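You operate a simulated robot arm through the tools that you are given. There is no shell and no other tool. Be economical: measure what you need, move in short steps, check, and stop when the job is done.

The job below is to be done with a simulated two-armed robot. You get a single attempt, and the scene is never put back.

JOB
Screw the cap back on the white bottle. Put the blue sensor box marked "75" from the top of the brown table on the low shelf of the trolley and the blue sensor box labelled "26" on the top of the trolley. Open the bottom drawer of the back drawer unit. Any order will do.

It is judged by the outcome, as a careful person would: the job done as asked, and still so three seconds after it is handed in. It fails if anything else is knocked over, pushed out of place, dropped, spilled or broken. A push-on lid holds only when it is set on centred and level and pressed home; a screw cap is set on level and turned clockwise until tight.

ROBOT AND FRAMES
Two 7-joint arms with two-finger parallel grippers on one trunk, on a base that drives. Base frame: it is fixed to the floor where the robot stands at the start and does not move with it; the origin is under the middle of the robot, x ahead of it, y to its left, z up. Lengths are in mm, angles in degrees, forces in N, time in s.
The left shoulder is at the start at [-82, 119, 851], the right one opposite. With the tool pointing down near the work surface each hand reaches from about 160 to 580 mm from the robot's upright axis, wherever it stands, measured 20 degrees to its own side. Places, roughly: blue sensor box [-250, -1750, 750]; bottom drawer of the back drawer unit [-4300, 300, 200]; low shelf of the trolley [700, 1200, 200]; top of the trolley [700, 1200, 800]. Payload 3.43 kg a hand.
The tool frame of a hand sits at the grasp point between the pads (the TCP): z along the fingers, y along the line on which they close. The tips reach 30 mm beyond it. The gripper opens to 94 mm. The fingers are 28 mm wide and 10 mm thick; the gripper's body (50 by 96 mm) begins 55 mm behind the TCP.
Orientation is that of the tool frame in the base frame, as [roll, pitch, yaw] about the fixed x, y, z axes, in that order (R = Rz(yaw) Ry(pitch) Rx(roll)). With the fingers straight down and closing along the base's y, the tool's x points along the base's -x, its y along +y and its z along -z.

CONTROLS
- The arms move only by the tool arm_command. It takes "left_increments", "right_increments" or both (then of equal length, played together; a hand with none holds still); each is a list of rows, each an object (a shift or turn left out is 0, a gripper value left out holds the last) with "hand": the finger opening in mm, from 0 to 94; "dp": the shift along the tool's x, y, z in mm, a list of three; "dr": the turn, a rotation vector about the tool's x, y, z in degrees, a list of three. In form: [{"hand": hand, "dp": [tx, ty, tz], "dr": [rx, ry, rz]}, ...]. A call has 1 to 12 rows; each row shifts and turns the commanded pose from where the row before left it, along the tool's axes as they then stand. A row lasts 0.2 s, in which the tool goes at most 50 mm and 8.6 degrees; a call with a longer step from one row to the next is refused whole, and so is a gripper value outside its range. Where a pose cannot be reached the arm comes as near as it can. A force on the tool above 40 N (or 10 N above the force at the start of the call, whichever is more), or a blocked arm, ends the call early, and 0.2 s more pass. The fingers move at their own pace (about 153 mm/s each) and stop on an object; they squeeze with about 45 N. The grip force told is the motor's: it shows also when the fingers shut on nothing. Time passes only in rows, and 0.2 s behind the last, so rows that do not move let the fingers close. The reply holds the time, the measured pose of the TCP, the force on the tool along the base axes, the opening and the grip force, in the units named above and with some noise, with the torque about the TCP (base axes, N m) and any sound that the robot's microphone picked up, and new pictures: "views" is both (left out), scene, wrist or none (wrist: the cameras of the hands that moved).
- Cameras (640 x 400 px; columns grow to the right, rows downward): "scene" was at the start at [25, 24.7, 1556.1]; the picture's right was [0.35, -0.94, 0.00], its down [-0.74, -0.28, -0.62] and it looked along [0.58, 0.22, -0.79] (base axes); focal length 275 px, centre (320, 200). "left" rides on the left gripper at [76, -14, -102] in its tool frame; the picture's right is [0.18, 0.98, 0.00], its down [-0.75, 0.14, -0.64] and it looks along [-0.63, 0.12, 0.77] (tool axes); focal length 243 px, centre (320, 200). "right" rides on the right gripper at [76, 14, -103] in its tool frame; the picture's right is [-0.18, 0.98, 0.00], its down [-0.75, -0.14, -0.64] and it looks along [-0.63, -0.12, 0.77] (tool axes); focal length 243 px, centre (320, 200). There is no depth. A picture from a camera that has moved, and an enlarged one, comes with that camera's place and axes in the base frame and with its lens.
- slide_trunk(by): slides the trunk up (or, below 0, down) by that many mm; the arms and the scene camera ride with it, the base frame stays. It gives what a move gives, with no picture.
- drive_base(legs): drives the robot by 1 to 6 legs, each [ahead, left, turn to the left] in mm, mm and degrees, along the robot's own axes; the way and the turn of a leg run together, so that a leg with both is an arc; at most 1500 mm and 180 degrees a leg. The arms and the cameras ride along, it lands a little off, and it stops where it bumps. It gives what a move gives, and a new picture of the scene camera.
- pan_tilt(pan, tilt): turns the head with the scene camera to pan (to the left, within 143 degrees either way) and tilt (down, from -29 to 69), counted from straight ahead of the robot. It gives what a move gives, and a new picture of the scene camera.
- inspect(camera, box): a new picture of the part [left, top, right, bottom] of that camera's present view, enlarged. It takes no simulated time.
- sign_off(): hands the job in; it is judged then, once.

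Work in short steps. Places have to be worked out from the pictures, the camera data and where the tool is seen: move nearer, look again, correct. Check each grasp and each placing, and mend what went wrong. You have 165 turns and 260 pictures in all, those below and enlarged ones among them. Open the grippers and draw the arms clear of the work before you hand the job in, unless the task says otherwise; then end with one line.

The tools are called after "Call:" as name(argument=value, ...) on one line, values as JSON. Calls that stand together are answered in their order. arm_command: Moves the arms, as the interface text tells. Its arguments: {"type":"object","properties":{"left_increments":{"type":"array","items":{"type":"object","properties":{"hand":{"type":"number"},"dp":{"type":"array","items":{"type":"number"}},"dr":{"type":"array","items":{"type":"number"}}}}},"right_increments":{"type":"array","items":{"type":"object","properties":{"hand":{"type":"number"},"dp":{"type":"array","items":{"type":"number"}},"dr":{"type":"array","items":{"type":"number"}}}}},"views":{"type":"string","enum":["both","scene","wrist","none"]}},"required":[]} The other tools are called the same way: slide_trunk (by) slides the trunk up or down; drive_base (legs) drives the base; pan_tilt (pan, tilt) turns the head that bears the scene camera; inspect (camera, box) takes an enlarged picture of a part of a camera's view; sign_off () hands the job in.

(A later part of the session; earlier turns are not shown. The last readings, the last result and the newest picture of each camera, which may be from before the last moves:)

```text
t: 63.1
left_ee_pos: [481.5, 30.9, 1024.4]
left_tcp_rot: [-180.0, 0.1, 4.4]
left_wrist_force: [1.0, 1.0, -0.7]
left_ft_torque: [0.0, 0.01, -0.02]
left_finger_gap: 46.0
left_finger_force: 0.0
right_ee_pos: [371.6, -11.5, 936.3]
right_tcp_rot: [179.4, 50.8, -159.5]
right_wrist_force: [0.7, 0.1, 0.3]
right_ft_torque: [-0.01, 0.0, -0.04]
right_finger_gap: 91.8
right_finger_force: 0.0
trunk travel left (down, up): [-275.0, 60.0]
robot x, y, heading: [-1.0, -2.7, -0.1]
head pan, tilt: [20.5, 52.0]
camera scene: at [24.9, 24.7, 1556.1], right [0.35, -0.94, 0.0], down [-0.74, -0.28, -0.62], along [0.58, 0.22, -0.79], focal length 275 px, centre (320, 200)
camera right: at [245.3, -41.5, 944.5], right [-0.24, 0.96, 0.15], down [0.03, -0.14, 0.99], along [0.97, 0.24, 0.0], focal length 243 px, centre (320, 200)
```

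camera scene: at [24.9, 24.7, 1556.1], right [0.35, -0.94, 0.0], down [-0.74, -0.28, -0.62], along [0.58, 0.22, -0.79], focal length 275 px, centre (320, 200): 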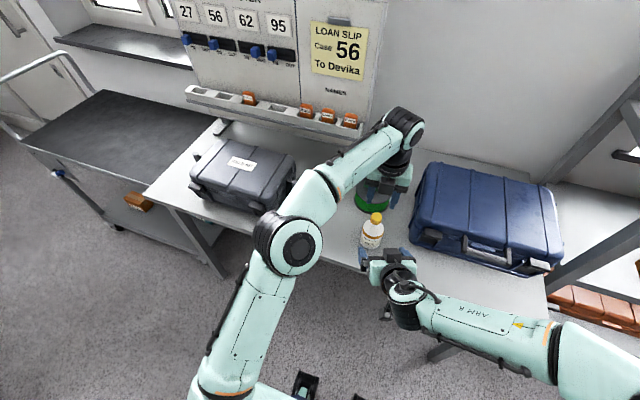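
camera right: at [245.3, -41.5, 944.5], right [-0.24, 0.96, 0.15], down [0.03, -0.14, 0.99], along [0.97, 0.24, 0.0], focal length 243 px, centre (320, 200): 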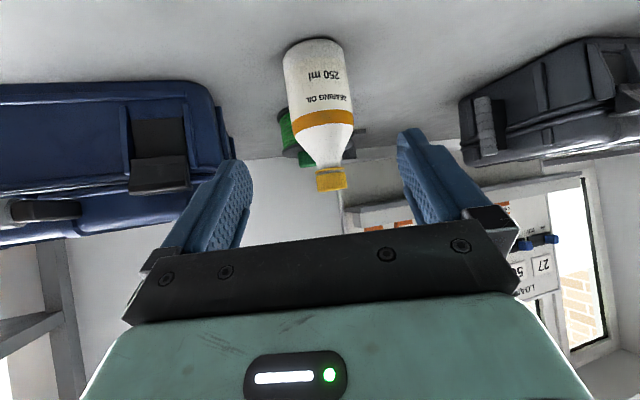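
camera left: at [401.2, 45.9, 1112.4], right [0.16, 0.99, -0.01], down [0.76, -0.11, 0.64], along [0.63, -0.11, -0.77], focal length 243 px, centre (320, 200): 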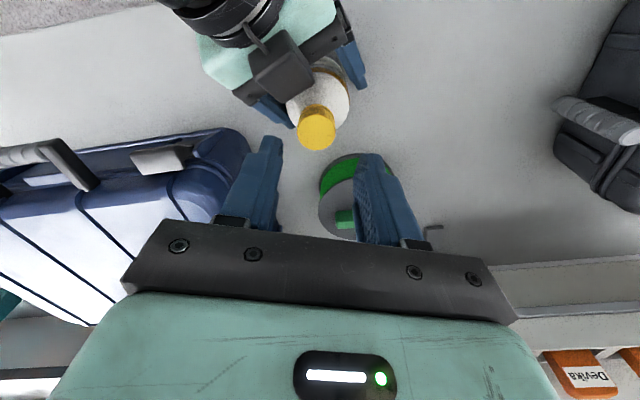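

The bottle stands capped and upright. I'm retracting both arms to a compact posture for driving.

Call:
arm_command(left_increments=[{"dp": [-18, -34, -18]}, {"dp": [-18, -34, -18]}, {"dp": [-18, -34, -18]}, {"dp": [-18, -34, -18]}, {"dp": [-18, -34, -18]}, {"dp": [-18, -34, -18]}, {"dp": [-18, -34, -18]}, {"dr": [0, 0, -8.5]}, {"dr": [0, 0, -8.5]}, {"dr": [0, 0, -8.5]}, {"dr": [0, 0, -8.5]}, {"dr": [0, 0, -8.5]}], right_increments=[{"dp": [-27, 0, -22]}, {"dp": [-27, 0, -22]}, {"dp": [-27, 0, -22]}, {"dp": [-27, 0, -22]}, {"dr": [0, 8.5, 0]}, {"dr": [0, 8.5, 0]}, {"dr": [0, 8.5, 0]}, {"dr": [0, 8.5, 0]}, {"dr": [0, 8.5, 0]}, {"dr": [0, 8.5, 0]}, {"dr": [0, 0, 6.7]}, {"dr": [0, 0, 6.7]}], views="none")

Call:
arm_command(left_increments=[{"dr": [0, 0, -8.5]}, {"dr": [0, 0, -8.5]}, {"dr": [0, 0, -8.5]}, {"dr": [0, 0, -8.5]}, {"dr": [0, 0, -8.5]}, {"dr": [0, 0, -8.5]}, {"dr": [0, 0, -8.5]}, {"dr": [0, 0, -8.5]}, {"dr": [0, 0, -8.5]}, {"dr": [0, 0, -8.5]}, {"dr": [0, 0, -8.5]}, {"dr": [0, 0, -8.5]}], right_increments=[{"dr": [0, 0, 6.6]}, {"dp": [20, -15, 0]}, {"dp": [20, -15, 0]}, {"dp": [20, -15, 0]}, {"dp": [20, -15, 0]}, {"dp": [15, -10, 0]}, {"dp": [0, -10, 0]}, {}, {}, {}, {}, {}], views="none")

Call:
pan_tilt(pan=-85, tilt=25)

```text
t: 65.7
left_ee_pos: [337.0, 258.1, 1148.6]
left_tcp_rot: [-180.0, 0.2, 47.0]
left_wrist_force: [-0.1, 0.4, 0.3]
left_ft_torque: [0.0, -0.02, -0.02]
left_finger_gap: 46.0
left_finger_force: 0.0
right_ee_pos: [373.7, -11.8, 1075.2]
right_tcp_rot: [179.6, -0.4, -172.7]
right_wrist_force: [0.0, 0.6, 0.0]
right_ft_torque: [0.0, 0.0, -0.01]
right_finger_gap: 92.0
right_finger_force: 0.0
trunk travel left (down, up): [-275.0, 60.0]
robot x, y, heading: [3.7, -2.2, -0.2]
head pan, tilt: [20.5, 52.0]
```

```text
t: 68.3
left_ee_pos: [336.7, 256.6, 1149.8]
left_tcp_rot: [-180.0, 0.0, 149.2]
left_wrist_force: [0.2, 0.3, -0.5]
left_ft_torque: [0.01, 0.0, 0.0]
left_finger_gap: 45.9
left_finger_force: 0.0
right_ee_pos: [277.1, -93.8, 1076.5]
right_tcp_rot: [179.8, -0.3, -179.2]
right_wrist_force: [0.3, 0.1, -0.5]
right_ft_torque: [-0.01, 0.01, -0.01]
right_finger_gap: 92.1
right_finger_force: 0.1
trunk travel left (down, up): [-275.0, 60.0]
robot x, y, heading: [-3.3, -1.9, 0.2]
head pan, tilt: [20.5, 52.0]
```

```text
t: 70.1
left_ee_pos: [336.6, 257.8, 1149.8]
left_tcp_rot: [-180.0, 0.0, 148.9]
left_wrist_force: [-0.5, 0.4, 0.0]
left_ft_torque: [0.0, 0.01, 0.01]
left_finger_gap: 46.0
left_finger_force: 0.1
right_ee_pos: [277.3, -92.3, 1076.7]
right_tcp_rot: [179.7, -0.2, -179.2]
right_wrist_force: [-0.8, -0.2, -0.9]
right_ft_torque: [0.0, -0.03, -0.01]
right_finger_gap: 92.1
right_finger_force: 0.0
trunk travel left (down, up): [-275.0, 60.0]
robot x, y, heading: [-1.6, 0.2, 0.0]
head pan, tilt: [-85.0, 25.0]
camera scene: at [-37.0, -93.3, 1596.2], right [-1.0, -0.09, 0.0], down [-0.04, 0.42, -0.91], along [0.08, -0.9, -0.42], focal length 275 px, centre (320, 200)
```

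scene: 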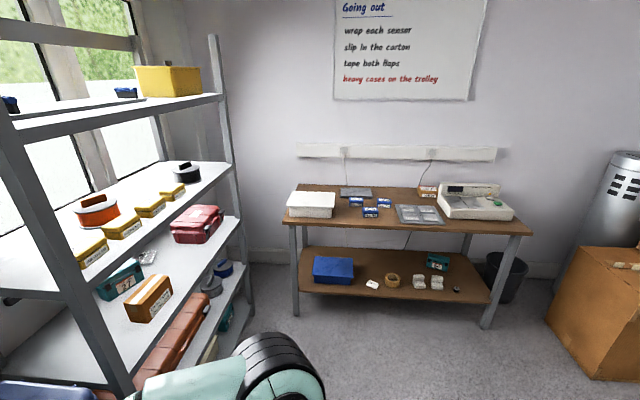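

I can see the brown table with three small blue boxes on top. I'm zooming in.

Call:
inspect(camera="scene", box=[280, 170, 440, 270])

Call:
inspect(camera="scene", box=[340, 190, 400, 228])

Call:
inspect(camera="scene", box=[0, 70, 160, 170])

```text
4.00 times, centred on (360, 220) of scene
camera zoom: at [-37.0, -93.3, 1596.2], right [-1.0, -0.09, 0.0], down [-0.04, 0.42, -0.91], along [0.08, -0.9, -0.42], focal length 1099 px, centre (160, 120)
```

zoom: 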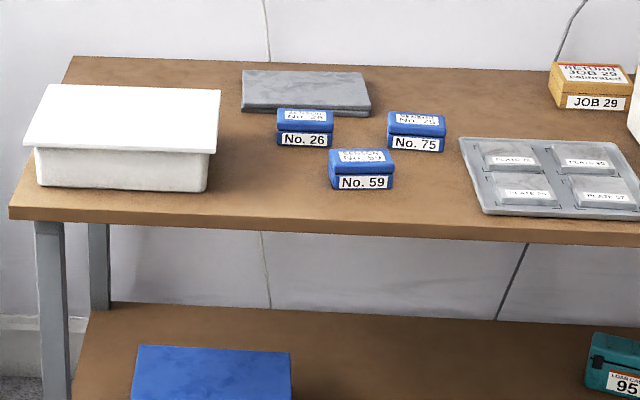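

```text
10.53 times, centred on (370, 209) of scene
camera zoom: at [-37.0, -93.3, 1596.2], right [-1.0, -0.09, 0.0], down [-0.04, 0.42, -0.91], along [0.08, -0.9, -0.42], focal length 2891 px, centre (-206, 105)
```

zoom: 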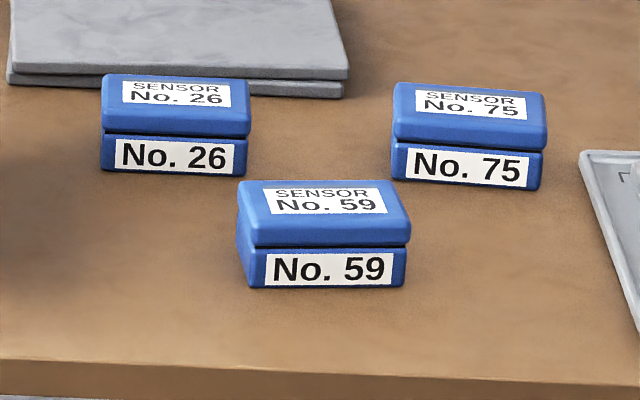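

```text
4.00 times, centred on (80, 120) of scene
camera zoom: at [-37.0, -93.3, 1596.2], right [-1.0, -0.09, 0.0], down [-0.04, 0.42, -0.91], along [0.08, -0.9, -0.42], focal length 1099 px, centre (1280, 520)
```

zoom: 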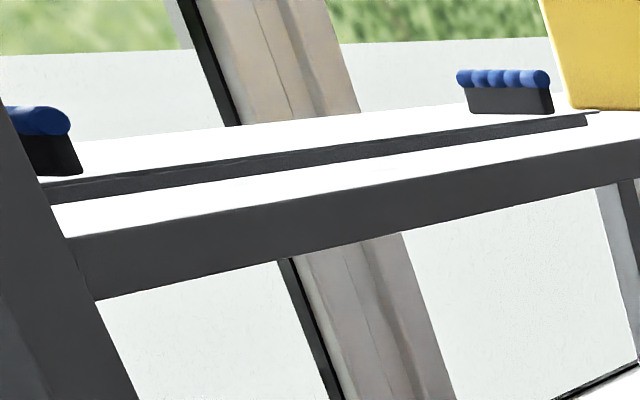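

The boxes 26, 59 and 75 are identified at about [-132,-1863], [-228,-1710] and [-333,-1864]. I'm backing up, turning right and driving toward the brown table.

Call:
drive_base(legs=[[-230, 0, 0], [0, 0, -90], [900, 0, 0]])

Call:
pan_tilt(pan=0, tilt=60)

```text
t: 80.1
left_ee_pos: [14.5, -1250.3, 1150.5]
left_tcp_rot: [179.9, 0.0, 58.7]
left_wrist_force: [-0.5, 0.1, 0.1]
left_ft_torque: [-0.01, 0.0, -0.02]
left_finger_gap: 46.2
left_finger_force: 0.0
right_ee_pos: [-335.2, -1187.8, 1077.0]
right_tcp_rot: [179.7, -0.3, 90.3]
right_wrist_force: [-0.9, -0.5, 0.1]
right_ft_torque: [-0.01, 0.01, -0.03]
right_finger_gap: 91.9
right_finger_force: 0.0
trunk travel left (down, up): [-275.0, 60.0]
robot x, y, heading: [-240.4, -910.3, -90.4]
head pan, tilt: [-85.0, 25.0]
camera scene: at [-333.4, -875.9, 1596.2], right [-0.08, 1.0, 0.0], down [0.42, 0.03, -0.91], along [-0.9, -0.07, -0.42], focal length 275 px, centre (320, 200)
```

scene: 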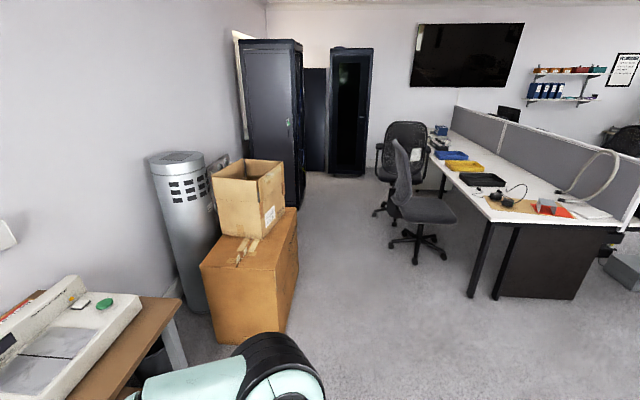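

```text
t: 81.7
left_ee_pos: [14.7, -1248.6, 1149.1]
left_tcp_rot: [-180.0, 0.0, 58.6]
left_wrist_force: [-0.6, 0.2, 0.6]
left_ft_torque: [-0.01, 0.0, 0.01]
left_finger_gap: 45.9
left_finger_force: 0.0
right_ee_pos: [-335.9, -1187.1, 1076.9]
right_tcp_rot: [179.7, -0.3, 90.4]
right_wrist_force: [0.1, 0.0, 0.6]
right_ft_torque: [0.01, 0.01, -0.03]
right_finger_gap: 92.1
right_finger_force: 0.1
trunk travel left (down, up): [-275.0, 60.0]
robot x, y, heading: [-238.3, -910.4, -90.4]
head pan, tilt: [0.0, 60.0]
camera scene: at [-242.0, -935.0, 1546.1], right [-1.0, 0.01, 0.0], down [0.01, 0.87, -0.5], along [0.0, -0.5, -0.87], focal length 275 px, centre (320, 200)
```

scene: 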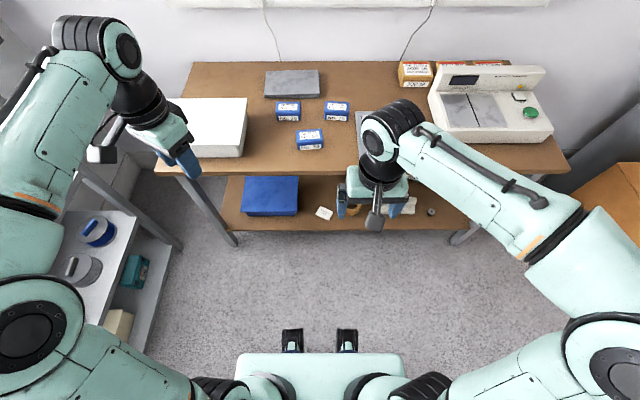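

There's plenty of room: the base front is only about 100 mm ahead of the axis. I'm driving 370 mm closer and looking down at the boxes.

Call:
drive_base(legs=[[370, 0, 0.4]])

Call:
inspect(camera="scene", box=[240, 90, 400, 190])

```text
t: 84.0
left_ee_pos: [18.9, -1614.5, 1150.0]
left_tcp_rot: [180.0, 0.0, 59.1]
left_wrist_force: [-0.2, -0.3, 0.4]
left_ft_torque: [0.03, -0.02, 0.01]
left_finger_gap: 45.9
left_finger_force: 0.1
right_ee_pos: [-333.4, -1556.5, 1076.7]
right_tcp_rot: [179.6, -0.3, 91.0]
right_wrist_force: [0.7, -0.7, 0.5]
right_ft_torque: [0.04, 0.0, 0.02]
right_finger_gap: 91.8
right_finger_force: 0.0
trunk travel left (down, up): [-275.0, 60.0]
robot x, y, heading: [-242.7, -1278.3, -89.9]
head pan, tilt: [0.0, 60.0]
camera scene: at [-242.2, -1303.1, 1546.1], right [-1.0, 0.0, 0.0], down [0.0, 0.87, -0.5], along [0.0, -0.5, -0.87], focal length 275 px, centre (320, 200)
```

scene: 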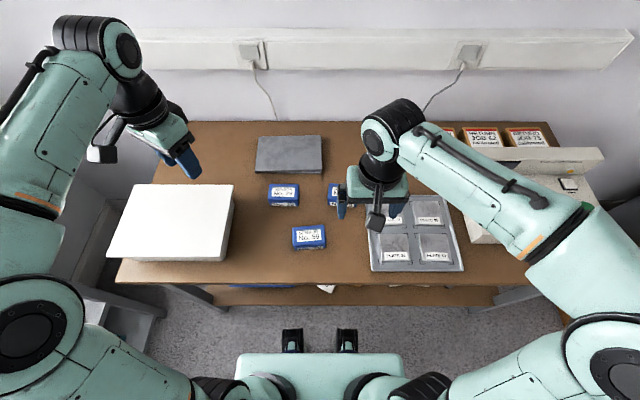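

```text
4.00 times, centred on (320, 140) of scene
camera zoom: at [-242.2, -1303.1, 1546.1], right [-1.0, 0.0, 0.0], down [0.0, 0.87, -0.5], along [0.0, -0.5, -0.87], focal length 1099 px, centre (320, 440)
```

zoom: 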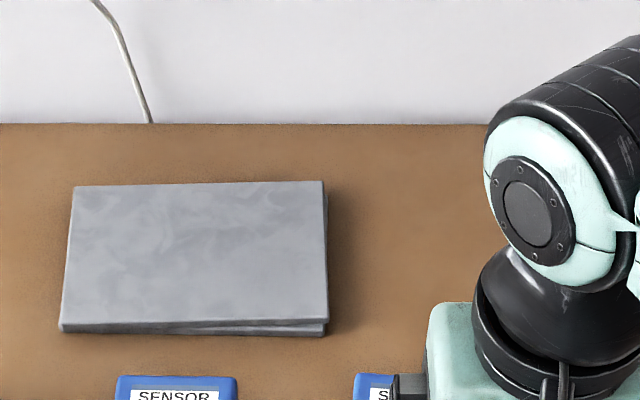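

Call:
inspect(camera="scene", box=[255, 170, 367, 256])

Call:
inspect(camera="right", box=[0, 0, 640, 400])

```text
4.65 times, centred on (311, 213) of scene
camera zoom: at [-242.2, -1303.1, 1546.1], right [-1.0, 0.0, 0.0], down [0.0, 0.87, -0.5], along [0.0, -0.5, -0.87], focal length 1278 px, centre (362, 140)
```

zoom: 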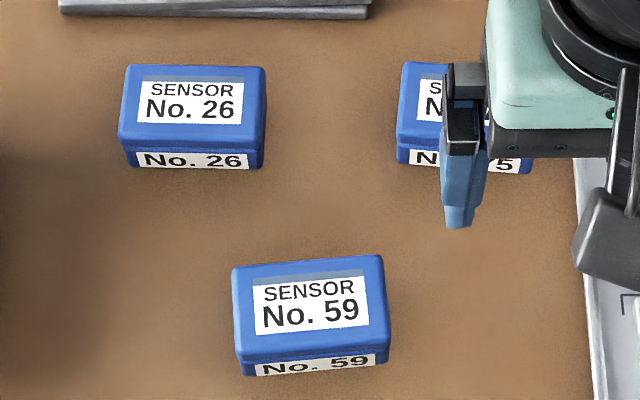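

```text
1.00 times, centred on (320, 200) of right (not enlarged: the box is as wide or as high as the picture)
camera zoom: at [-321.9, -1478.8, 1180.4], right [0.99, -0.17, 0.0], down [-0.13, -0.76, 0.64], along [-0.1, -0.63, -0.77], focal length 243 px, centre (320, 200)
```

zoom: 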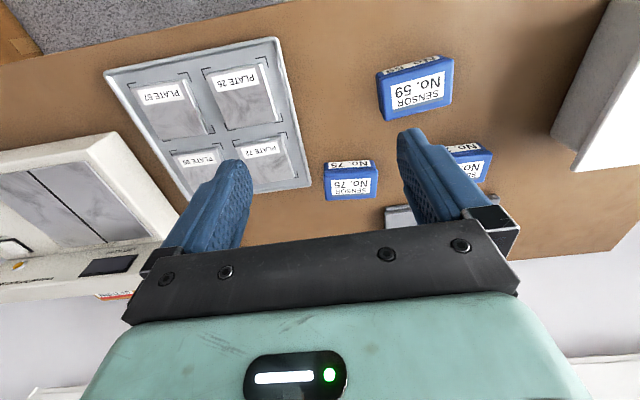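

Boxes measure about 95×60×40 mm: 26 at [-131,-1755], 75 at [-313,-1755], top z around 810. I'm turning both hands so that they close across the 60 mm side, then moving over.

Call:
arm_command(left_increments=[{"hand": 90, "dr": [0, 0, 8.4]}, {"dr": [0, 0, 8.4]}, {"dr": [0, 0, 8.4]}, {"dr": [0, 0, 8.4]}, {"dr": [0, 0, 8.4]}, {"dr": [0, 0, 8.4]}, {"dr": [0, 0, 8.4]}, {}, {}, {}, {}], right_increments=[{"hand": 90, "dr": [0, 0, -8.1]}, {"dr": [0, 0, -8.1]}, {"dr": [0, 0, -8.1]}, {"dr": [0, 0, -8.1]}, {"dr": [0, 0, -8.1]}, {"dr": [0, 0, -8.1]}, {"dr": [0, 0, -8.1]}, {"dr": [0, 0, -8.1]}, {"dr": [0, 0, -8.1]}, {"dr": [0, 0, -8.1]}, {"dr": [0, 0, -8.1]}], views="none")

Call:
arm_command(left_increments=[{"dp": [-19, 17.5, 20]}, {"dp": [-19, 17.5, 20]}, {"dp": [-19, 17.5, 20]}, {"dp": [-19, 17.5, 20]}, {"dp": [-19, 17.5, 20]}, {"dp": [-19, 17.5, 20]}, {"dp": [-19, 17.5, 20]}, {"dp": [-17, 17.5, 20]}, {}], right_increments=[{"dp": [-2.5, -25, 18]}, {"dp": [-2.5, -25, 18]}, {"dp": [-2.5, -25, 18]}, {"dp": [-2.5, -25, 18]}, {"dp": [-2.5, -25, 18]}, {"dp": [-2.5, -25, 18]}, {"dp": [-2.5, -25, 18]}, {"dp": [-2.5, -24, 18]}, {}], views="both")

```text
t: 86.5
left_ee_pos: [16.9, -1614.8, 1148.7]
left_tcp_rot: [180.0, -0.1, 0.3]
left_wrist_force: [-0.2, -0.2, 0.7]
left_ft_torque: [0.0, -0.01, 0.0]
left_finger_gap: 89.7
left_finger_force: 0.0
right_ee_pos: [-332.5, -1555.2, 1076.8]
right_tcp_rot: [179.6, 0.4, -179.8]
right_wrist_force: [-0.6, 0.5, 0.5]
right_ft_torque: [0.02, 0.03, 0.03]
right_finger_gap: 89.6
right_finger_force: 0.0
trunk travel left (down, up): [-275.0, 60.0]
robot x, y, heading: [-242.1, -1277.4, -90.0]
head pan, tilt: [0.0, 60.0]
```

```text
t: 88.5
left_ee_pos: [-130.7, -1755.0, 989.6]
left_tcp_rot: [-180.0, -0.1, 0.3]
left_wrist_force: [0.5, 0.1, -0.1]
left_ft_torque: [-0.02, 0.01, -0.03]
left_finger_gap: 90.2
left_finger_force: 0.0
right_ee_pos: [-312.0, -1752.2, 933.4]
right_tcp_rot: [179.7, 0.3, -179.8]
right_wrist_force: [-0.1, 0.9, 0.4]
right_ft_torque: [-0.02, -0.01, -0.01]
right_finger_gap: 90.3
right_finger_force: 0.0
trunk travel left (down, up): [-275.0, 60.0]
robot x, y, heading: [-242.1, -1279.8, -89.9]
head pan, tilt: [0.0, 60.0]
camera scene: at [-242.0, -1301.8, 1546.1], right [-1.0, 0.0, 0.0], down [0.0, 0.87, -0.5], along [0.0, -0.5, -0.87], focal length 275 px, centre (320, 200)
camera right: at [-389.3, -1737.2, 1035.7], right [0.18, 0.98, 0.01], down [0.75, -0.14, 0.64], along [0.63, -0.11, -0.76], focal length 243 px, centre (320, 200)
camera left: at [-55.8, -1740.6, 1091.8], right [0.19, -0.98, 0.0], down [-0.75, -0.15, 0.64], along [-0.63, -0.12, -0.77], focal length 243 px, centre (320, 200)
```

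scene: 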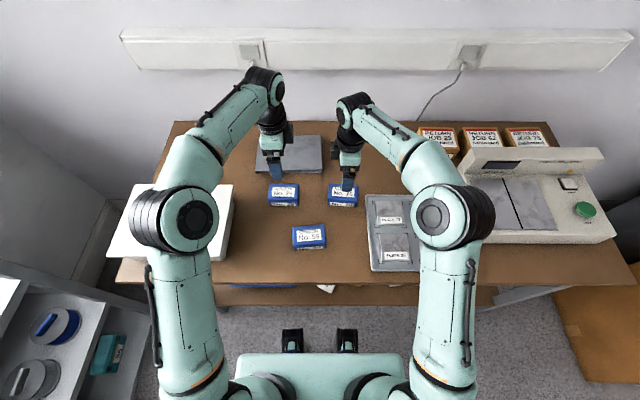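
right: 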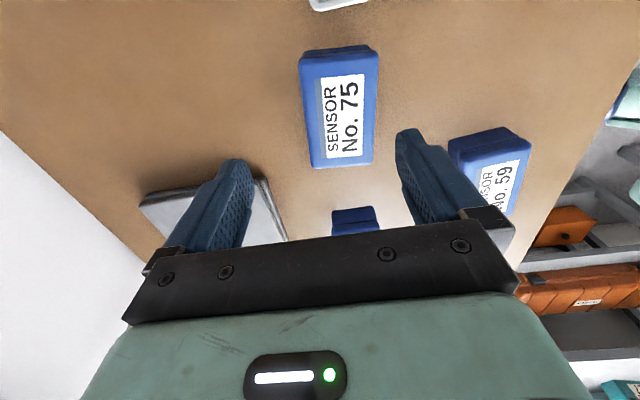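
left: 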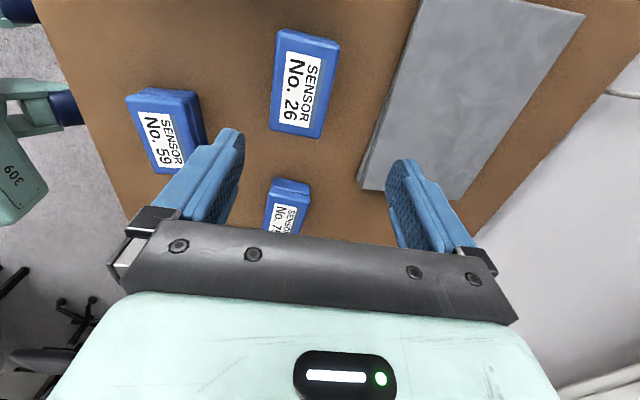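

Wrist views put both boxes about 19 mm nearer the robot in y, and 75 turned about -6°. I'm correcting and descending partway.

Call:
arm_command(left_increments=[{"dp": [0, -10, 20]}, {"dp": [0, -10, 25]}, {"dp": [0, 0, 30]}, {"dp": [0, 0, 30]}, {}], right_increments=[{"dp": [-8, 10, 13]}, {"dp": [0, 9, 14]}, {"dr": [0, 0, 6], "dp": [0, 0, 13]}, {"dp": [0, 0, 13]}, {}], views="wrist")

```text
t: 89.7
left_ee_pos: [-132.1, -1735.7, 882.4]
left_tcp_rot: [-180.0, 0.0, 0.5]
left_wrist_force: [0.3, -0.4, 0.5]
left_ft_torque: [-0.02, -0.01, -0.01]
left_finger_gap: 89.7
left_finger_force: 0.0
right_ee_pos: [-303.3, -1734.7, 877.5]
right_tcp_rot: [179.8, 0.1, 174.2]
right_wrist_force: [0.1, -0.7, 0.5]
right_ft_torque: [0.0, -0.02, 0.02]
right_finger_gap: 90.3
right_finger_force: 0.1
trunk travel left (down, up): [-275.0, 60.0]
robot x, y, heading: [-240.5, -1282.4, -89.9]
head pan, tilt: [0.0, 60.0]
camera right: at [-379.6, -1711.6, 980.9], right [0.28, 0.96, 0.01], down [0.73, -0.22, 0.64], along [0.62, -0.18, -0.76], focal length 243 px, centre (320, 200)
camera left: at [-56.2, -1721.4, 985.0], right [0.19, -0.98, 0.0], down [-0.75, -0.15, 0.64], along [-0.63, -0.12, -0.77], focal length 243 px, centre (320, 200)
```

right: 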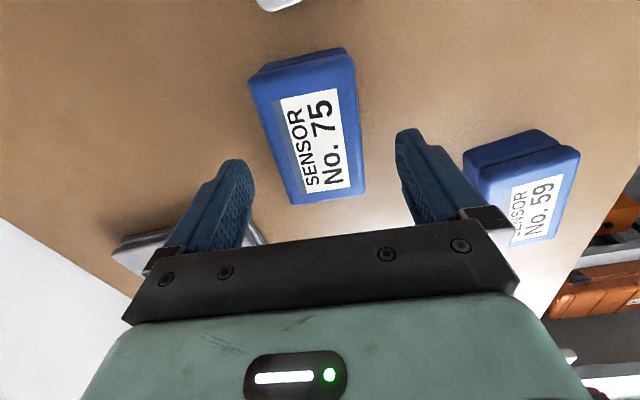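
left: 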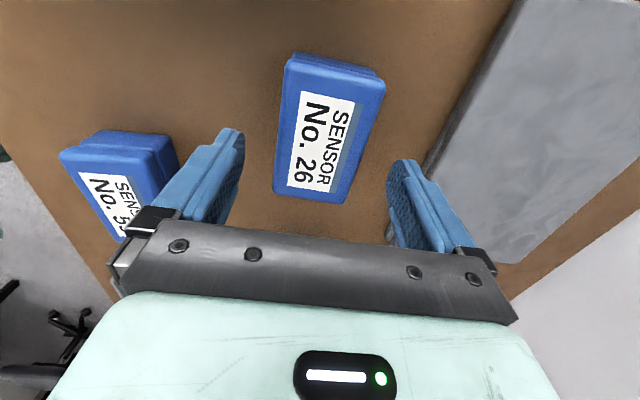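

Both hands are aligned, with centres 7–9 mm off along the box length. I'm correcting and descending to about z 828.

Call:
arm_command(left_increments=[{"dp": [-9, 0, 14]}, {"dp": [0, 0, 14]}, {"dp": [0, 0, 14]}, {"dp": [0, 0, 12]}, {}], right_increments=[{"dp": [-7, 0, 12]}, {"dp": [0, 0, 13]}, {"dp": [0, 0, 13]}, {"dp": [0, 0, 12]}, {}], views="both")

```text
t: 90.8
left_ee_pos: [-140.6, -1734.9, 830.6]
left_tcp_rot: [-179.9, 0.1, 0.4]
left_wrist_force: [0.3, -0.3, -0.2]
left_ft_torque: [-0.02, -0.02, 0.0]
left_finger_gap: 90.4
left_finger_force: 0.0
right_ee_pos: [-295.9, -1736.7, 829.7]
right_tcp_rot: [179.8, 0.2, 174.1]
right_wrist_force: [-0.8, 0.9, 8.3]
right_ft_torque: [-0.33, 0.2, -0.03]
right_finger_gap: 89.7
right_finger_force: 0.1
trunk travel left (down, up): [-275.0, 60.0]
robot x, y, heading: [-242.4, -1278.4, -89.9]
head pan, tilt: [0.0, 60.0]
camera scene: at [-242.2, -1302.0, 1546.2], right [-1.0, 0.0, 0.0], down [0.0, 0.87, -0.5], along [0.0, -0.5, -0.87], focal length 275 px, centre (320, 200)
camera right: at [-371.7, -1712.8, 933.6], right [0.28, 0.96, 0.0], down [0.73, -0.22, 0.64], along [0.62, -0.18, -0.76], focal length 243 px, centre (320, 200)
camera left: at [-65.6, -1720.9, 932.8], right [0.19, -0.98, 0.0], down [-0.75, -0.15, 0.64], along [-0.63, -0.12, -0.77], focal length 243 px, centre (320, 200)
```

scene: 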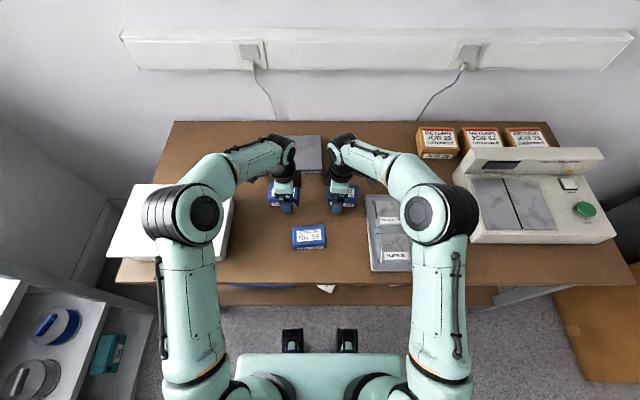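
right: 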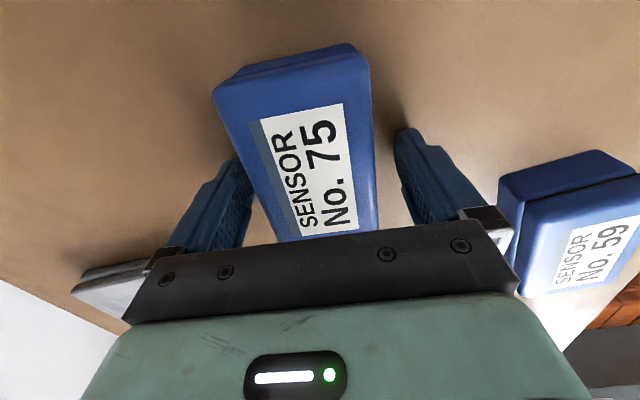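
left: 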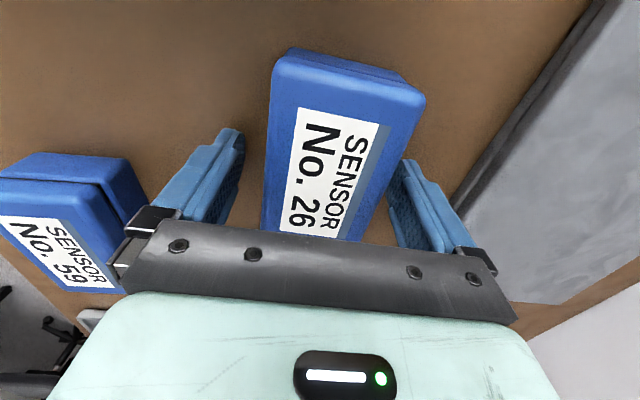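

Right finger just touched the table (about z 800), so the boxes' tops are near 845. I'm raising both 4 mm and closing gently.

Call:
arm_command(left_increments=[{"dp": [0, 0, -4]}, {"hand": 76}, {"hand": 68}, {"hand": 60}, {"hand": 52}, {"hand": 46}, {"hand": 46}], right_increments=[{"dp": [0, 0, -4]}, {"hand": 76}, {"hand": 68}, {"hand": 60}, {"hand": 52}, {"hand": 46}, {"hand": 46}], views="wrist")

```text
t: 92.5
left_ee_pos: [-140.7, -1734.9, 834.4]
left_tcp_rot: [180.0, 0.1, 0.3]
left_wrist_force: [1.2, -0.9, 1.7]
left_ft_torque: [0.01, 0.04, -0.04]
left_finger_gap: 61.9
left_finger_force: 44.3
right_ee_pos: [-296.0, -1735.5, 833.4]
right_tcp_rot: [179.7, 0.2, 174.1]
right_wrist_force: [-0.5, 0.3, -0.2]
right_ft_torque: [-0.01, -0.03, 0.0]
right_finger_gap: 62.0
right_finger_force: 44.7
trunk travel left (down, up): [-275.0, 60.0]
robot x, y, heading: [-245.3, -1276.0, -90.1]
head pan, tilt: [0.0, 60.0]
camera right: at [-372.1, -1712.5, 936.6], right [0.28, 0.96, 0.01], down [0.73, -0.22, 0.64], along [0.62, -0.18, -0.77], focal length 243 px, centre (320, 200)
camera left: at [-65.9, -1721.1, 936.9], right [0.19, -0.98, 0.0], down [-0.75, -0.15, 0.64], along [-0.63, -0.12, -0.77], focal length 243 px, centre (320, 200)
```

right: 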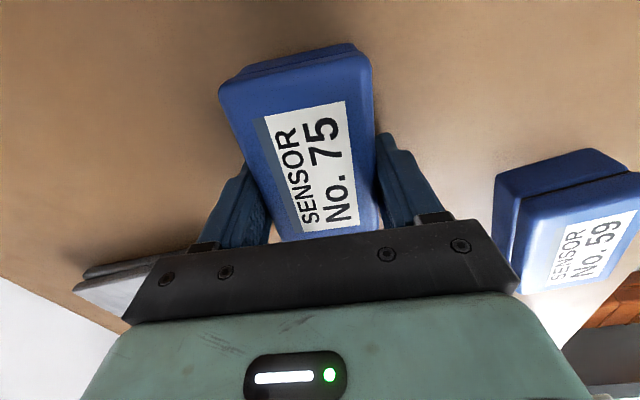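
left: 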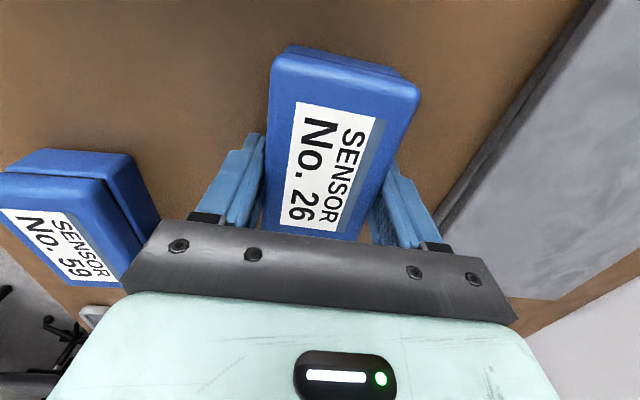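

Both boxes are held (62 mm). I'm lifting straight up, then pulling the arms back to carry pose.

Call:
arm_command(left_increments=[{"dp": [0, 0, -15]}, {"dp": [0, 0, -30]}, {"dp": [0, 0, -40]}, {"dp": [0, 0, -45]}, {"dp": [0, 0, -45]}, {"dp": [0, 0, -40]}, {"dp": [20, -25, 0]}, {"dp": [20, -25, 0]}, {"dp": [20, -25, 0]}, {"dp": [20, -25, 0]}, {"dp": [18, -27, 0]}], right_increments=[{"dp": [0, 0, -15]}, {"dp": [0, 0, -30]}, {"dp": [0, 0, -40]}, {"dp": [0, 0, -45]}, {"dp": [0, 0, -45]}, {"dp": [0, 0, -40]}, {"dp": [22, 23, 0]}, {"dp": [22, 23, 0]}, {"dp": [22, 23, 0]}, {"dp": [22, 23, 0]}, {"dp": [22, 24, 0]}], views="scene")

```text
t: 94.8
left_ee_pos: [-43.3, -1605.4, 1049.5]
left_tcp_rot: [180.0, -0.1, 0.3]
left_wrist_force: [-0.1, 0.6, -2.2]
left_ft_torque: [-0.04, -0.02, 0.01]
left_finger_gap: 62.0
left_finger_force: 45.1
right_ee_pos: [-397.0, -1608.1, 1049.1]
right_tcp_rot: [179.7, 0.3, 174.1]
right_wrist_force: [0.4, 0.8, -1.1]
right_ft_torque: [-0.01, -0.04, 0.0]
right_finger_gap: 61.8
right_finger_force: 44.8
trunk travel left (down, up): [-275.0, 60.0]
robot x, y, heading: [-241.5, -1275.1, -89.7]
head pan, tilt: [0.0, 60.0]
camera scene: at [-242.3, -1300.9, 1546.1], right [-1.0, 0.0, 0.0], down [0.0, 0.87, -0.5], along [0.0, -0.5, -0.87], focal length 275 px, centre (320, 200)
```

scene: 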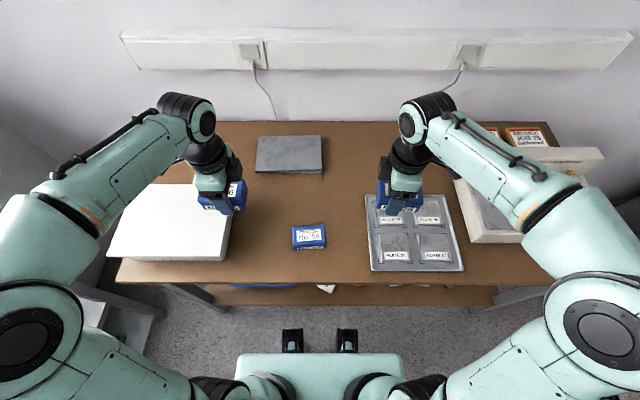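

Carrying both boxes level. I'm backing away and turning to face the trolley side of the room.

Call:
drive_base(legs=[[-900, 0, 0], [0, 0, 90], [0, 0, 90]])

Call:
pan_tilt(pan=-15, tilt=30)

```text
t: 107.1
left_ee_pos: [-436.5, -61.8, 1050.0]
left_tcp_rot: [-179.9, -0.1, 179.4]
left_wrist_force: [1.0, -0.2, -2.2]
left_ft_torque: [0.0, 0.01, -0.01]
left_finger_gap: 61.8
left_finger_force: 44.7
right_ee_pos: [-85.8, -65.1, 1047.9]
right_tcp_rot: [179.7, 0.2, -6.7]
right_wrist_force: [-0.2, 0.1, -1.1]
right_ft_torque: [0.0, 0.03, 0.03]
right_finger_gap: 61.8
right_finger_force: 44.9
trunk travel left (down, up): [-275.0, 60.0]
robot x, y, heading: [-247.7, -393.9, 89.4]
head pan, tilt: [0.0, 60.0]
camera scene: at [-246.6, -372.3, 1546.1], right [1.0, -0.01, 0.0], down [-0.01, -0.87, -0.5], along [0.01, 0.5, -0.87], focal length 275 px, centre (320, 200)
```

scene: 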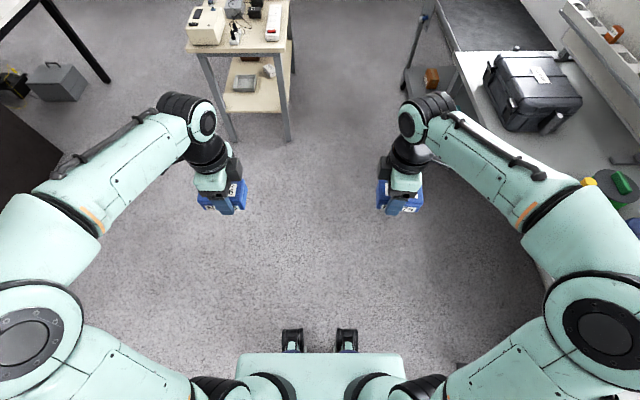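

```text
t: 108.1
left_ee_pos: [-437.7, -61.9, 1049.5]
left_tcp_rot: [180.0, 0.0, 179.6]
left_wrist_force: [-0.8, -0.3, -1.5]
left_ft_torque: [0.01, 0.01, 0.02]
left_finger_gap: 61.9
left_finger_force: 44.7
right_ee_pos: [-86.2, -65.6, 1047.6]
right_tcp_rot: [179.7, 0.2, -6.8]
right_wrist_force: [-0.1, -1.2, -1.5]
right_ft_torque: [0.0, 0.02, -0.01]
right_finger_gap: 61.6
right_finger_force: 45.1
trunk travel left (down, up): [-275.0, 60.0]
robot x, y, heading: [-243.5, -392.9, 89.2]
head pan, tilt: [-15.0, 30.0]
camera scene: at [-223.0, -351.8, 1588.1], right [0.96, -0.27, 0.0], down [-0.13, -0.48, -0.87], along [0.23, 0.83, -0.5], focal length 275 px, centre (320, 200)
```

scene: 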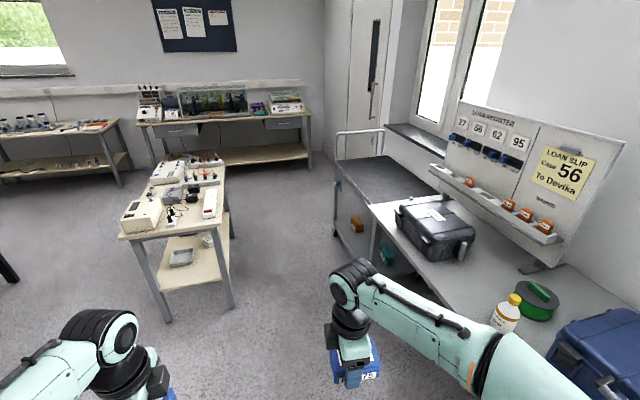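

There's an instrument table left of the aisle (x under about -430) and the trolley at x of about 420–850. I'm sliding right and driving up the aisle.

Call:
drive_base(legs=[[0, -235, 0], [850, 0, 0.6]])

Call:
pan_tilt(pan=-40, tilt=40)

```text
t: 114.8
left_ee_pos: [-212.7, 782.9, 1050.0]
left_tcp_rot: [-179.9, 0.0, -179.4]
left_wrist_force: [-0.9, 0.5, -1.5]
left_ft_torque: [0.0, -0.05, 0.0]
left_finger_gap: 61.6
left_finger_force: 45.0
right_ee_pos: [139.4, 787.3, 1048.2]
right_tcp_rot: [179.6, 0.2, -5.4]
right_wrist_force: [-0.4, 0.1, -1.4]
right_ft_torque: [-0.01, 0.02, 0.02]
right_finger_gap: 61.9
right_finger_force: 44.8
trunk travel left (down, up): [-275.0, 60.0]
robot x, y, heading: [-13.7, 456.1, 90.4]
head pan, tilt: [-15.0, 30.0]
camera scene: at [8.1, 497.3, 1588.2], right [0.97, -0.25, 0.0], down [-0.12, -0.48, -0.87], along [0.22, 0.84, -0.5], focal length 275 px, centre (320, 200)
```

scene: 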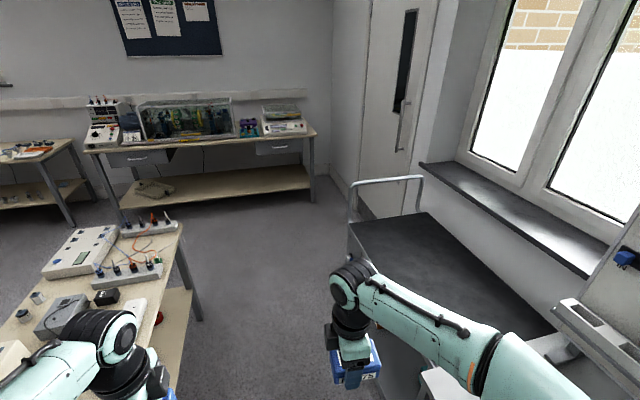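

```text
t: 115.7
left_ee_pos: [-212.9, 782.3, 1049.3]
left_tcp_rot: [-180.0, 0.0, -179.3]
left_wrist_force: [0.2, 0.2, -1.7]
left_ft_torque: [-0.01, -0.03, -0.04]
left_finger_gap: 61.6
left_finger_force: 44.5
right_ee_pos: [140.1, 786.9, 1047.2]
right_tcp_rot: [179.7, 0.2, -5.5]
right_wrist_force: [-0.9, 0.2, -0.7]
right_ft_torque: [0.04, 0.01, -0.01]
right_finger_gap: 61.9
right_finger_force: 45.4
trunk travel left (down, up): [-275.0, 60.0]
robot x, y, heading: [-11.7, 454.5, 90.7]
head pan, tilt: [-40.0, 40.0]
camera scene: at [39.4, 475.2, 1572.9], right [0.77, -0.63, 0.0], down [-0.41, -0.5, -0.77], along [0.49, 0.59, -0.64], focal length 275 px, centre (320, 200)
```

scene: 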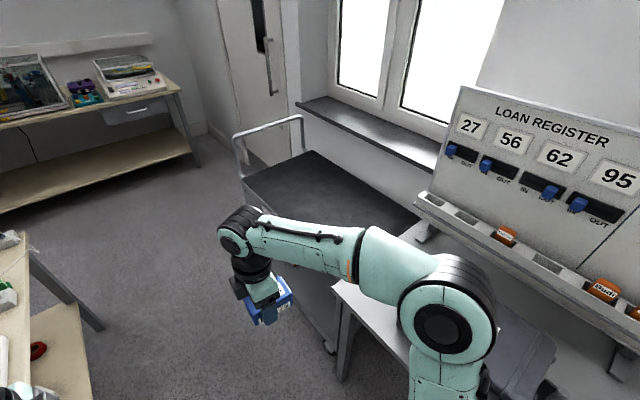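

I'm continuing up the aisle, then turning to face the trolley.

Call:
drive_base(legs=[[0, -30, 0], [690, 0, 0], [0, 0, -90.5]])

Call:
pan_tilt(pan=0, tilt=55)

```text
t: 123.9
left_ee_pos: [340.1, 1344.1, 1049.6]
left_tcp_rot: [-180.0, 0.0, 90.1]
left_wrist_force: [-0.7, 0.4, -2.5]
left_ft_torque: [-0.05, -0.03, 0.01]
left_finger_gap: 61.7
left_finger_force: 45.6
right_ee_pos: [340.6, 991.9, 1047.6]
right_tcp_rot: [179.8, 0.3, -96.1]
right_wrist_force: [0.7, 0.0, -1.5]
right_ft_torque: [0.04, -0.01, -0.02]
right_finger_gap: 61.9
right_finger_force: 44.9
trunk travel left (down, up): [-275.0, 60.0]
robot x, y, heading: [13.5, 1146.2, 0.1]
head pan, tilt: [-40.0, 40.0]
camera scene: at [30.4, 1092.4, 1572.9], right [-0.64, -0.77, 0.0], down [-0.49, 0.41, -0.77], along [0.59, -0.49, -0.64], focal length 275 px, centre (320, 200)
```

scene: 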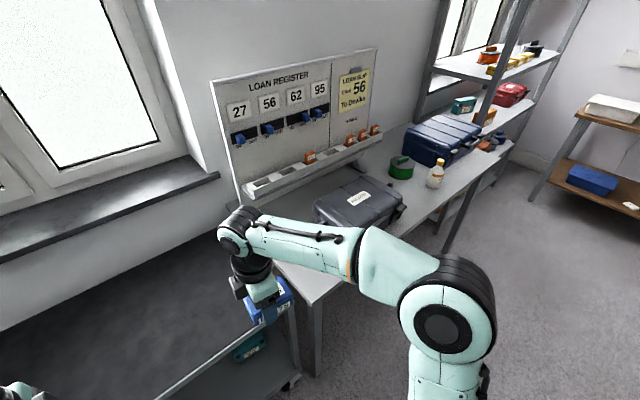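

```text
t: 125.0
left_ee_pos: [340.8, 1344.6, 1050.0]
left_tcp_rot: [-179.9, 0.0, 90.3]
left_wrist_force: [-0.3, -0.4, -0.7]
left_ft_torque: [0.01, 0.0, 0.02]
left_finger_gap: 61.7
left_finger_force: 45.0
right_ee_pos: [340.2, 991.2, 1047.9]
right_tcp_rot: [179.8, 0.2, -96.1]
right_wrist_force: [0.2, 0.3, -1.5]
right_ft_torque: [0.02, 0.02, -0.02]
right_finger_gap: 61.9
right_finger_force: 45.2
trunk travel left (down, up): [-275.0, 60.0]
robot x, y, heading: [4.7, 1148.9, -0.1]
head pan, tilt: [0.0, 55.0]
camera scene: at [37.4, 1146.9, 1552.2], right [0.0, -1.0, 0.0], down [-0.82, 0.0, -0.57], along [0.57, 0.0, -0.82], focal length 275 px, centre (320, 200)
```

scene: 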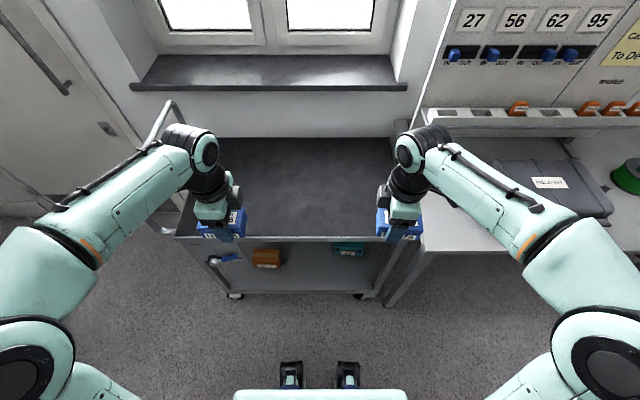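

I can see the trolley: its top is clear, and its low shelf has an orange and a green box. I'm zooming in on the shelf.

Call:
inspect(camera="scene", box=[170, 200, 430, 310])

Call:
inspect(camera="scene", box=[190, 120, 430, 240])

```text
2.46 times, centred on (300, 255) of scene
camera zoom: at [37.4, 1146.9, 1552.2], right [0.0, -1.0, 0.0], down [-0.82, 0.0, -0.57], along [0.57, 0.0, -0.82], focal length 676 px, centre (369, 65)
```

zoom: 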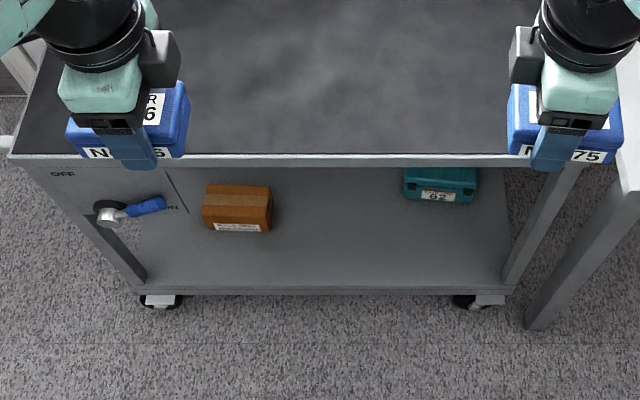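

```text
2.67 times, centred on (310, 180) of scene
camera zoom: at [37.4, 1146.9, 1552.2], right [0.0, -1.0, 0.0], down [-0.82, 0.0, -0.57], along [0.57, 0.0, -0.82], focal length 732 px, centre (347, 253)
```

zoom: 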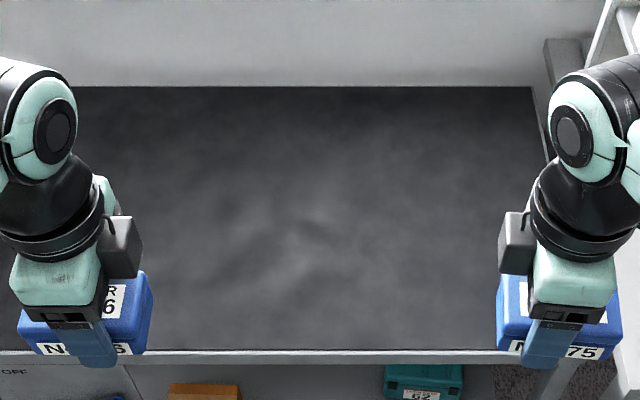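

I'll place box 26 on the trolley top first, around [530, 1280].

Call:
arm_command(left_increments=[{"dp": [-13, 38, 10]}, {"dp": [-13, 38, 15]}, {"dp": [-13, 38, 20]}, {"dp": [-13, 38, 20]}, {"dp": [-12, 38, 20]}, {"dp": [0, 0, 40]}, {"dp": [0, 0, 40]}, {}], views="both")

```text
t: 126.8
left_ee_pos: [531.7, 1281.0, 884.6]
left_tcp_rot: [-179.9, 0.0, 90.2]
left_wrist_force: [-0.6, -0.4, -1.5]
left_ft_torque: [0.0, 0.0, 0.0]
left_finger_gap: 61.6
left_finger_force: 45.0
right_ee_pos: [340.3, 990.9, 1048.2]
right_tcp_rot: [179.7, 0.2, -96.1]
right_wrist_force: [-0.2, 0.3, -2.0]
right_ft_torque: [0.02, -0.04, 0.03]
right_finger_gap: 61.7
right_finger_force: 45.1
trunk travel left (down, up): [-275.0, 60.0]
robot x, y, heading: [9.0, 1150.3, 0.2]
head pan, tilt: [0.0, 55.0]
camera scene: at [37.0, 1147.0, 1552.2], right [0.0, -1.0, 0.0], down [-0.82, 0.0, -0.57], along [0.57, 0.0, -0.82], focal length 275 px, centre (320, 200)
camera left: at [515.7, 1356.0, 987.3], right [0.98, 0.19, 0.0], down [0.14, -0.75, 0.64], along [0.12, -0.63, -0.77], focal length 243 px, centre (320, 200)
```

scene: 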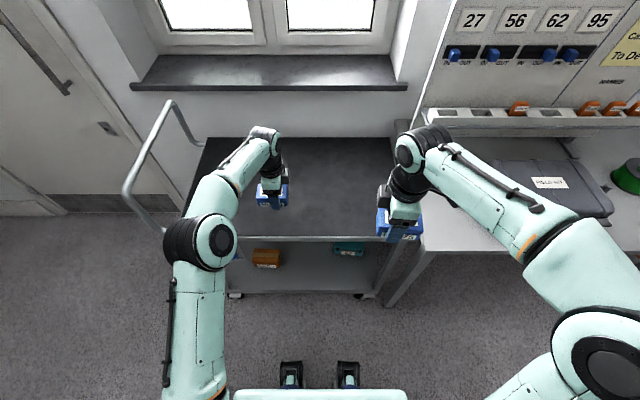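
left: 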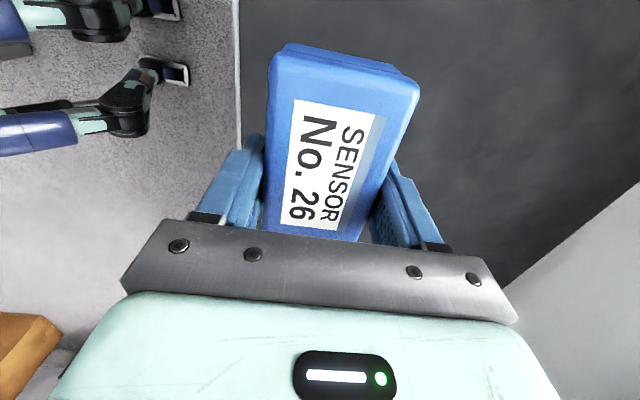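

From two views, the trolley top looks to be nearer z of about 745–750, with its edge at x of about 451. I'm moving 20 mm further in and lowering gradually.

Call:
arm_command(left_increments=[{"dp": [0, 20, 20]}, {"dp": [0, 0, 20]}, {"dp": [0, 0, 15]}, {"dp": [0, 0, 10]}, {"dp": [0, 0, 8]}, {}], views="wrist")

```text
t: 128.2
left_ee_pos: [551.0, 1280.7, 810.6]
left_tcp_rot: [-180.0, 0.1, 90.3]
left_wrist_force: [0.1, 0.8, -2.6]
left_ft_torque: [-0.03, 0.02, 0.0]
left_finger_gap: 61.8
left_finger_force: 45.2
right_ee_pos: [340.1, 992.6, 1048.2]
right_tcp_rot: [179.7, 0.2, -96.1]
right_wrist_force: [-0.4, -0.4, -2.1]
right_ft_torque: [0.03, 0.03, -0.05]
right_finger_gap: 61.8
right_finger_force: 44.8
trunk travel left (down, up): [-275.0, 60.0]
robot x, y, heading: [11.2, 1150.1, 0.1]
head pan, tilt: [0.0, 55.0]
camera left: at [534.7, 1356.4, 913.1], right [0.98, 0.19, 0.0], down [0.14, -0.75, 0.64], along [0.12, -0.63, -0.77], focal length 243 px, centre (320, 200)
```

left: 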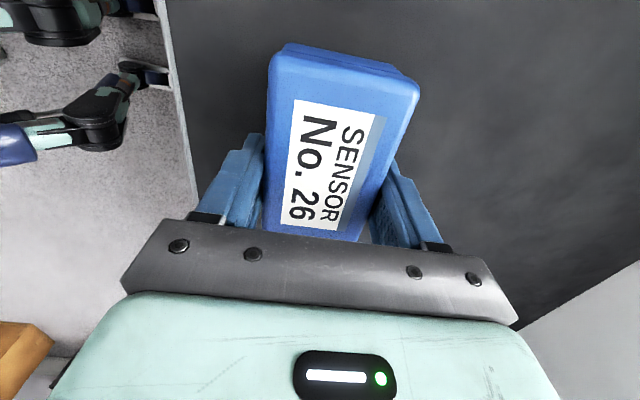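

Still free. I'm lowering in 4 mm steps.

Call:
arm_command(left_increments=[{"dp": [0, 0, 4]}, {"dp": [0, 0, 4]}, {"dp": [0, 0, 4]}, {"dp": [0, 0, 4]}, {"dp": [0, 0, 3]}, {}], views="none")

Call:
inspect(camera="scene", box=[230, 160, 330, 222])

```text
t: 129.6
left_ee_pos: [550.6, 1281.9, 792.4]
left_tcp_rot: [-179.8, -0.1, 90.2]
left_wrist_force: [-0.5, -0.5, -1.8]
left_ft_torque: [0.0, 0.02, 0.03]
left_finger_gap: 61.8
left_finger_force: 44.2
right_ee_pos: [339.8, 992.3, 1047.7]
right_tcp_rot: [179.7, 0.2, -96.2]
right_wrist_force: [0.2, -0.9, -1.9]
right_ft_torque: [0.02, 0.03, 0.02]
right_finger_gap: 61.8
right_finger_force: 45.3
trunk travel left (down, up): [-275.0, 60.0]
robot x, y, heading: [10.6, 1152.2, -0.0]
head pan, tilt: [0.0, 55.0]
```

```text
6.40 times, centred on (280, 191) of scene
camera zoom: at [37.4, 1147.0, 1552.2], right [0.0, -1.0, 0.0], down [-0.82, 0.0, -0.57], along [0.57, 0.0, -0.82], focal length 1758 px, centre (576, 258)
```

zoom: 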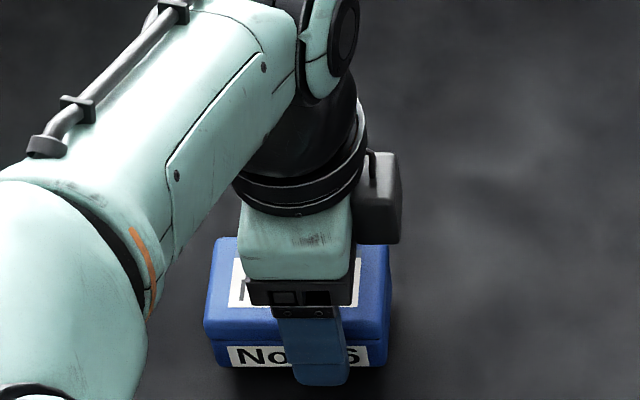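

Call:
arm_command(left_increments=[{"dp": [0, 0, 3]}, {"dp": [0, 0, 3]}, {"dp": [0, 0, 3]}, {"dp": [0, 0, 3]}, {}], views="none")

```text
t: 130.8
left_ee_pos: [550.3, 1281.0, 784.8]
left_tcp_rot: [179.7, 0.0, 90.2]
left_wrist_force: [-2.4, 1.6, 26.1]
left_ft_torque: [0.47, 0.49, 0.0]
left_finger_gap: 61.7
left_finger_force: 44.7
right_ee_pos: [340.1, 991.5, 1048.0]
right_tcp_rot: [179.9, 0.3, -96.1]
right_wrist_force: [-0.5, -0.9, -1.4]
right_ft_torque: [0.04, -0.01, -0.01]
right_finger_gap: 61.8
right_finger_force: 45.7
trunk travel left (down, up): [-275.0, 60.0]
robot x, y, heading: [10.0, 1147.9, -0.0]
head pan, tilt: [0.0, 55.0]
```

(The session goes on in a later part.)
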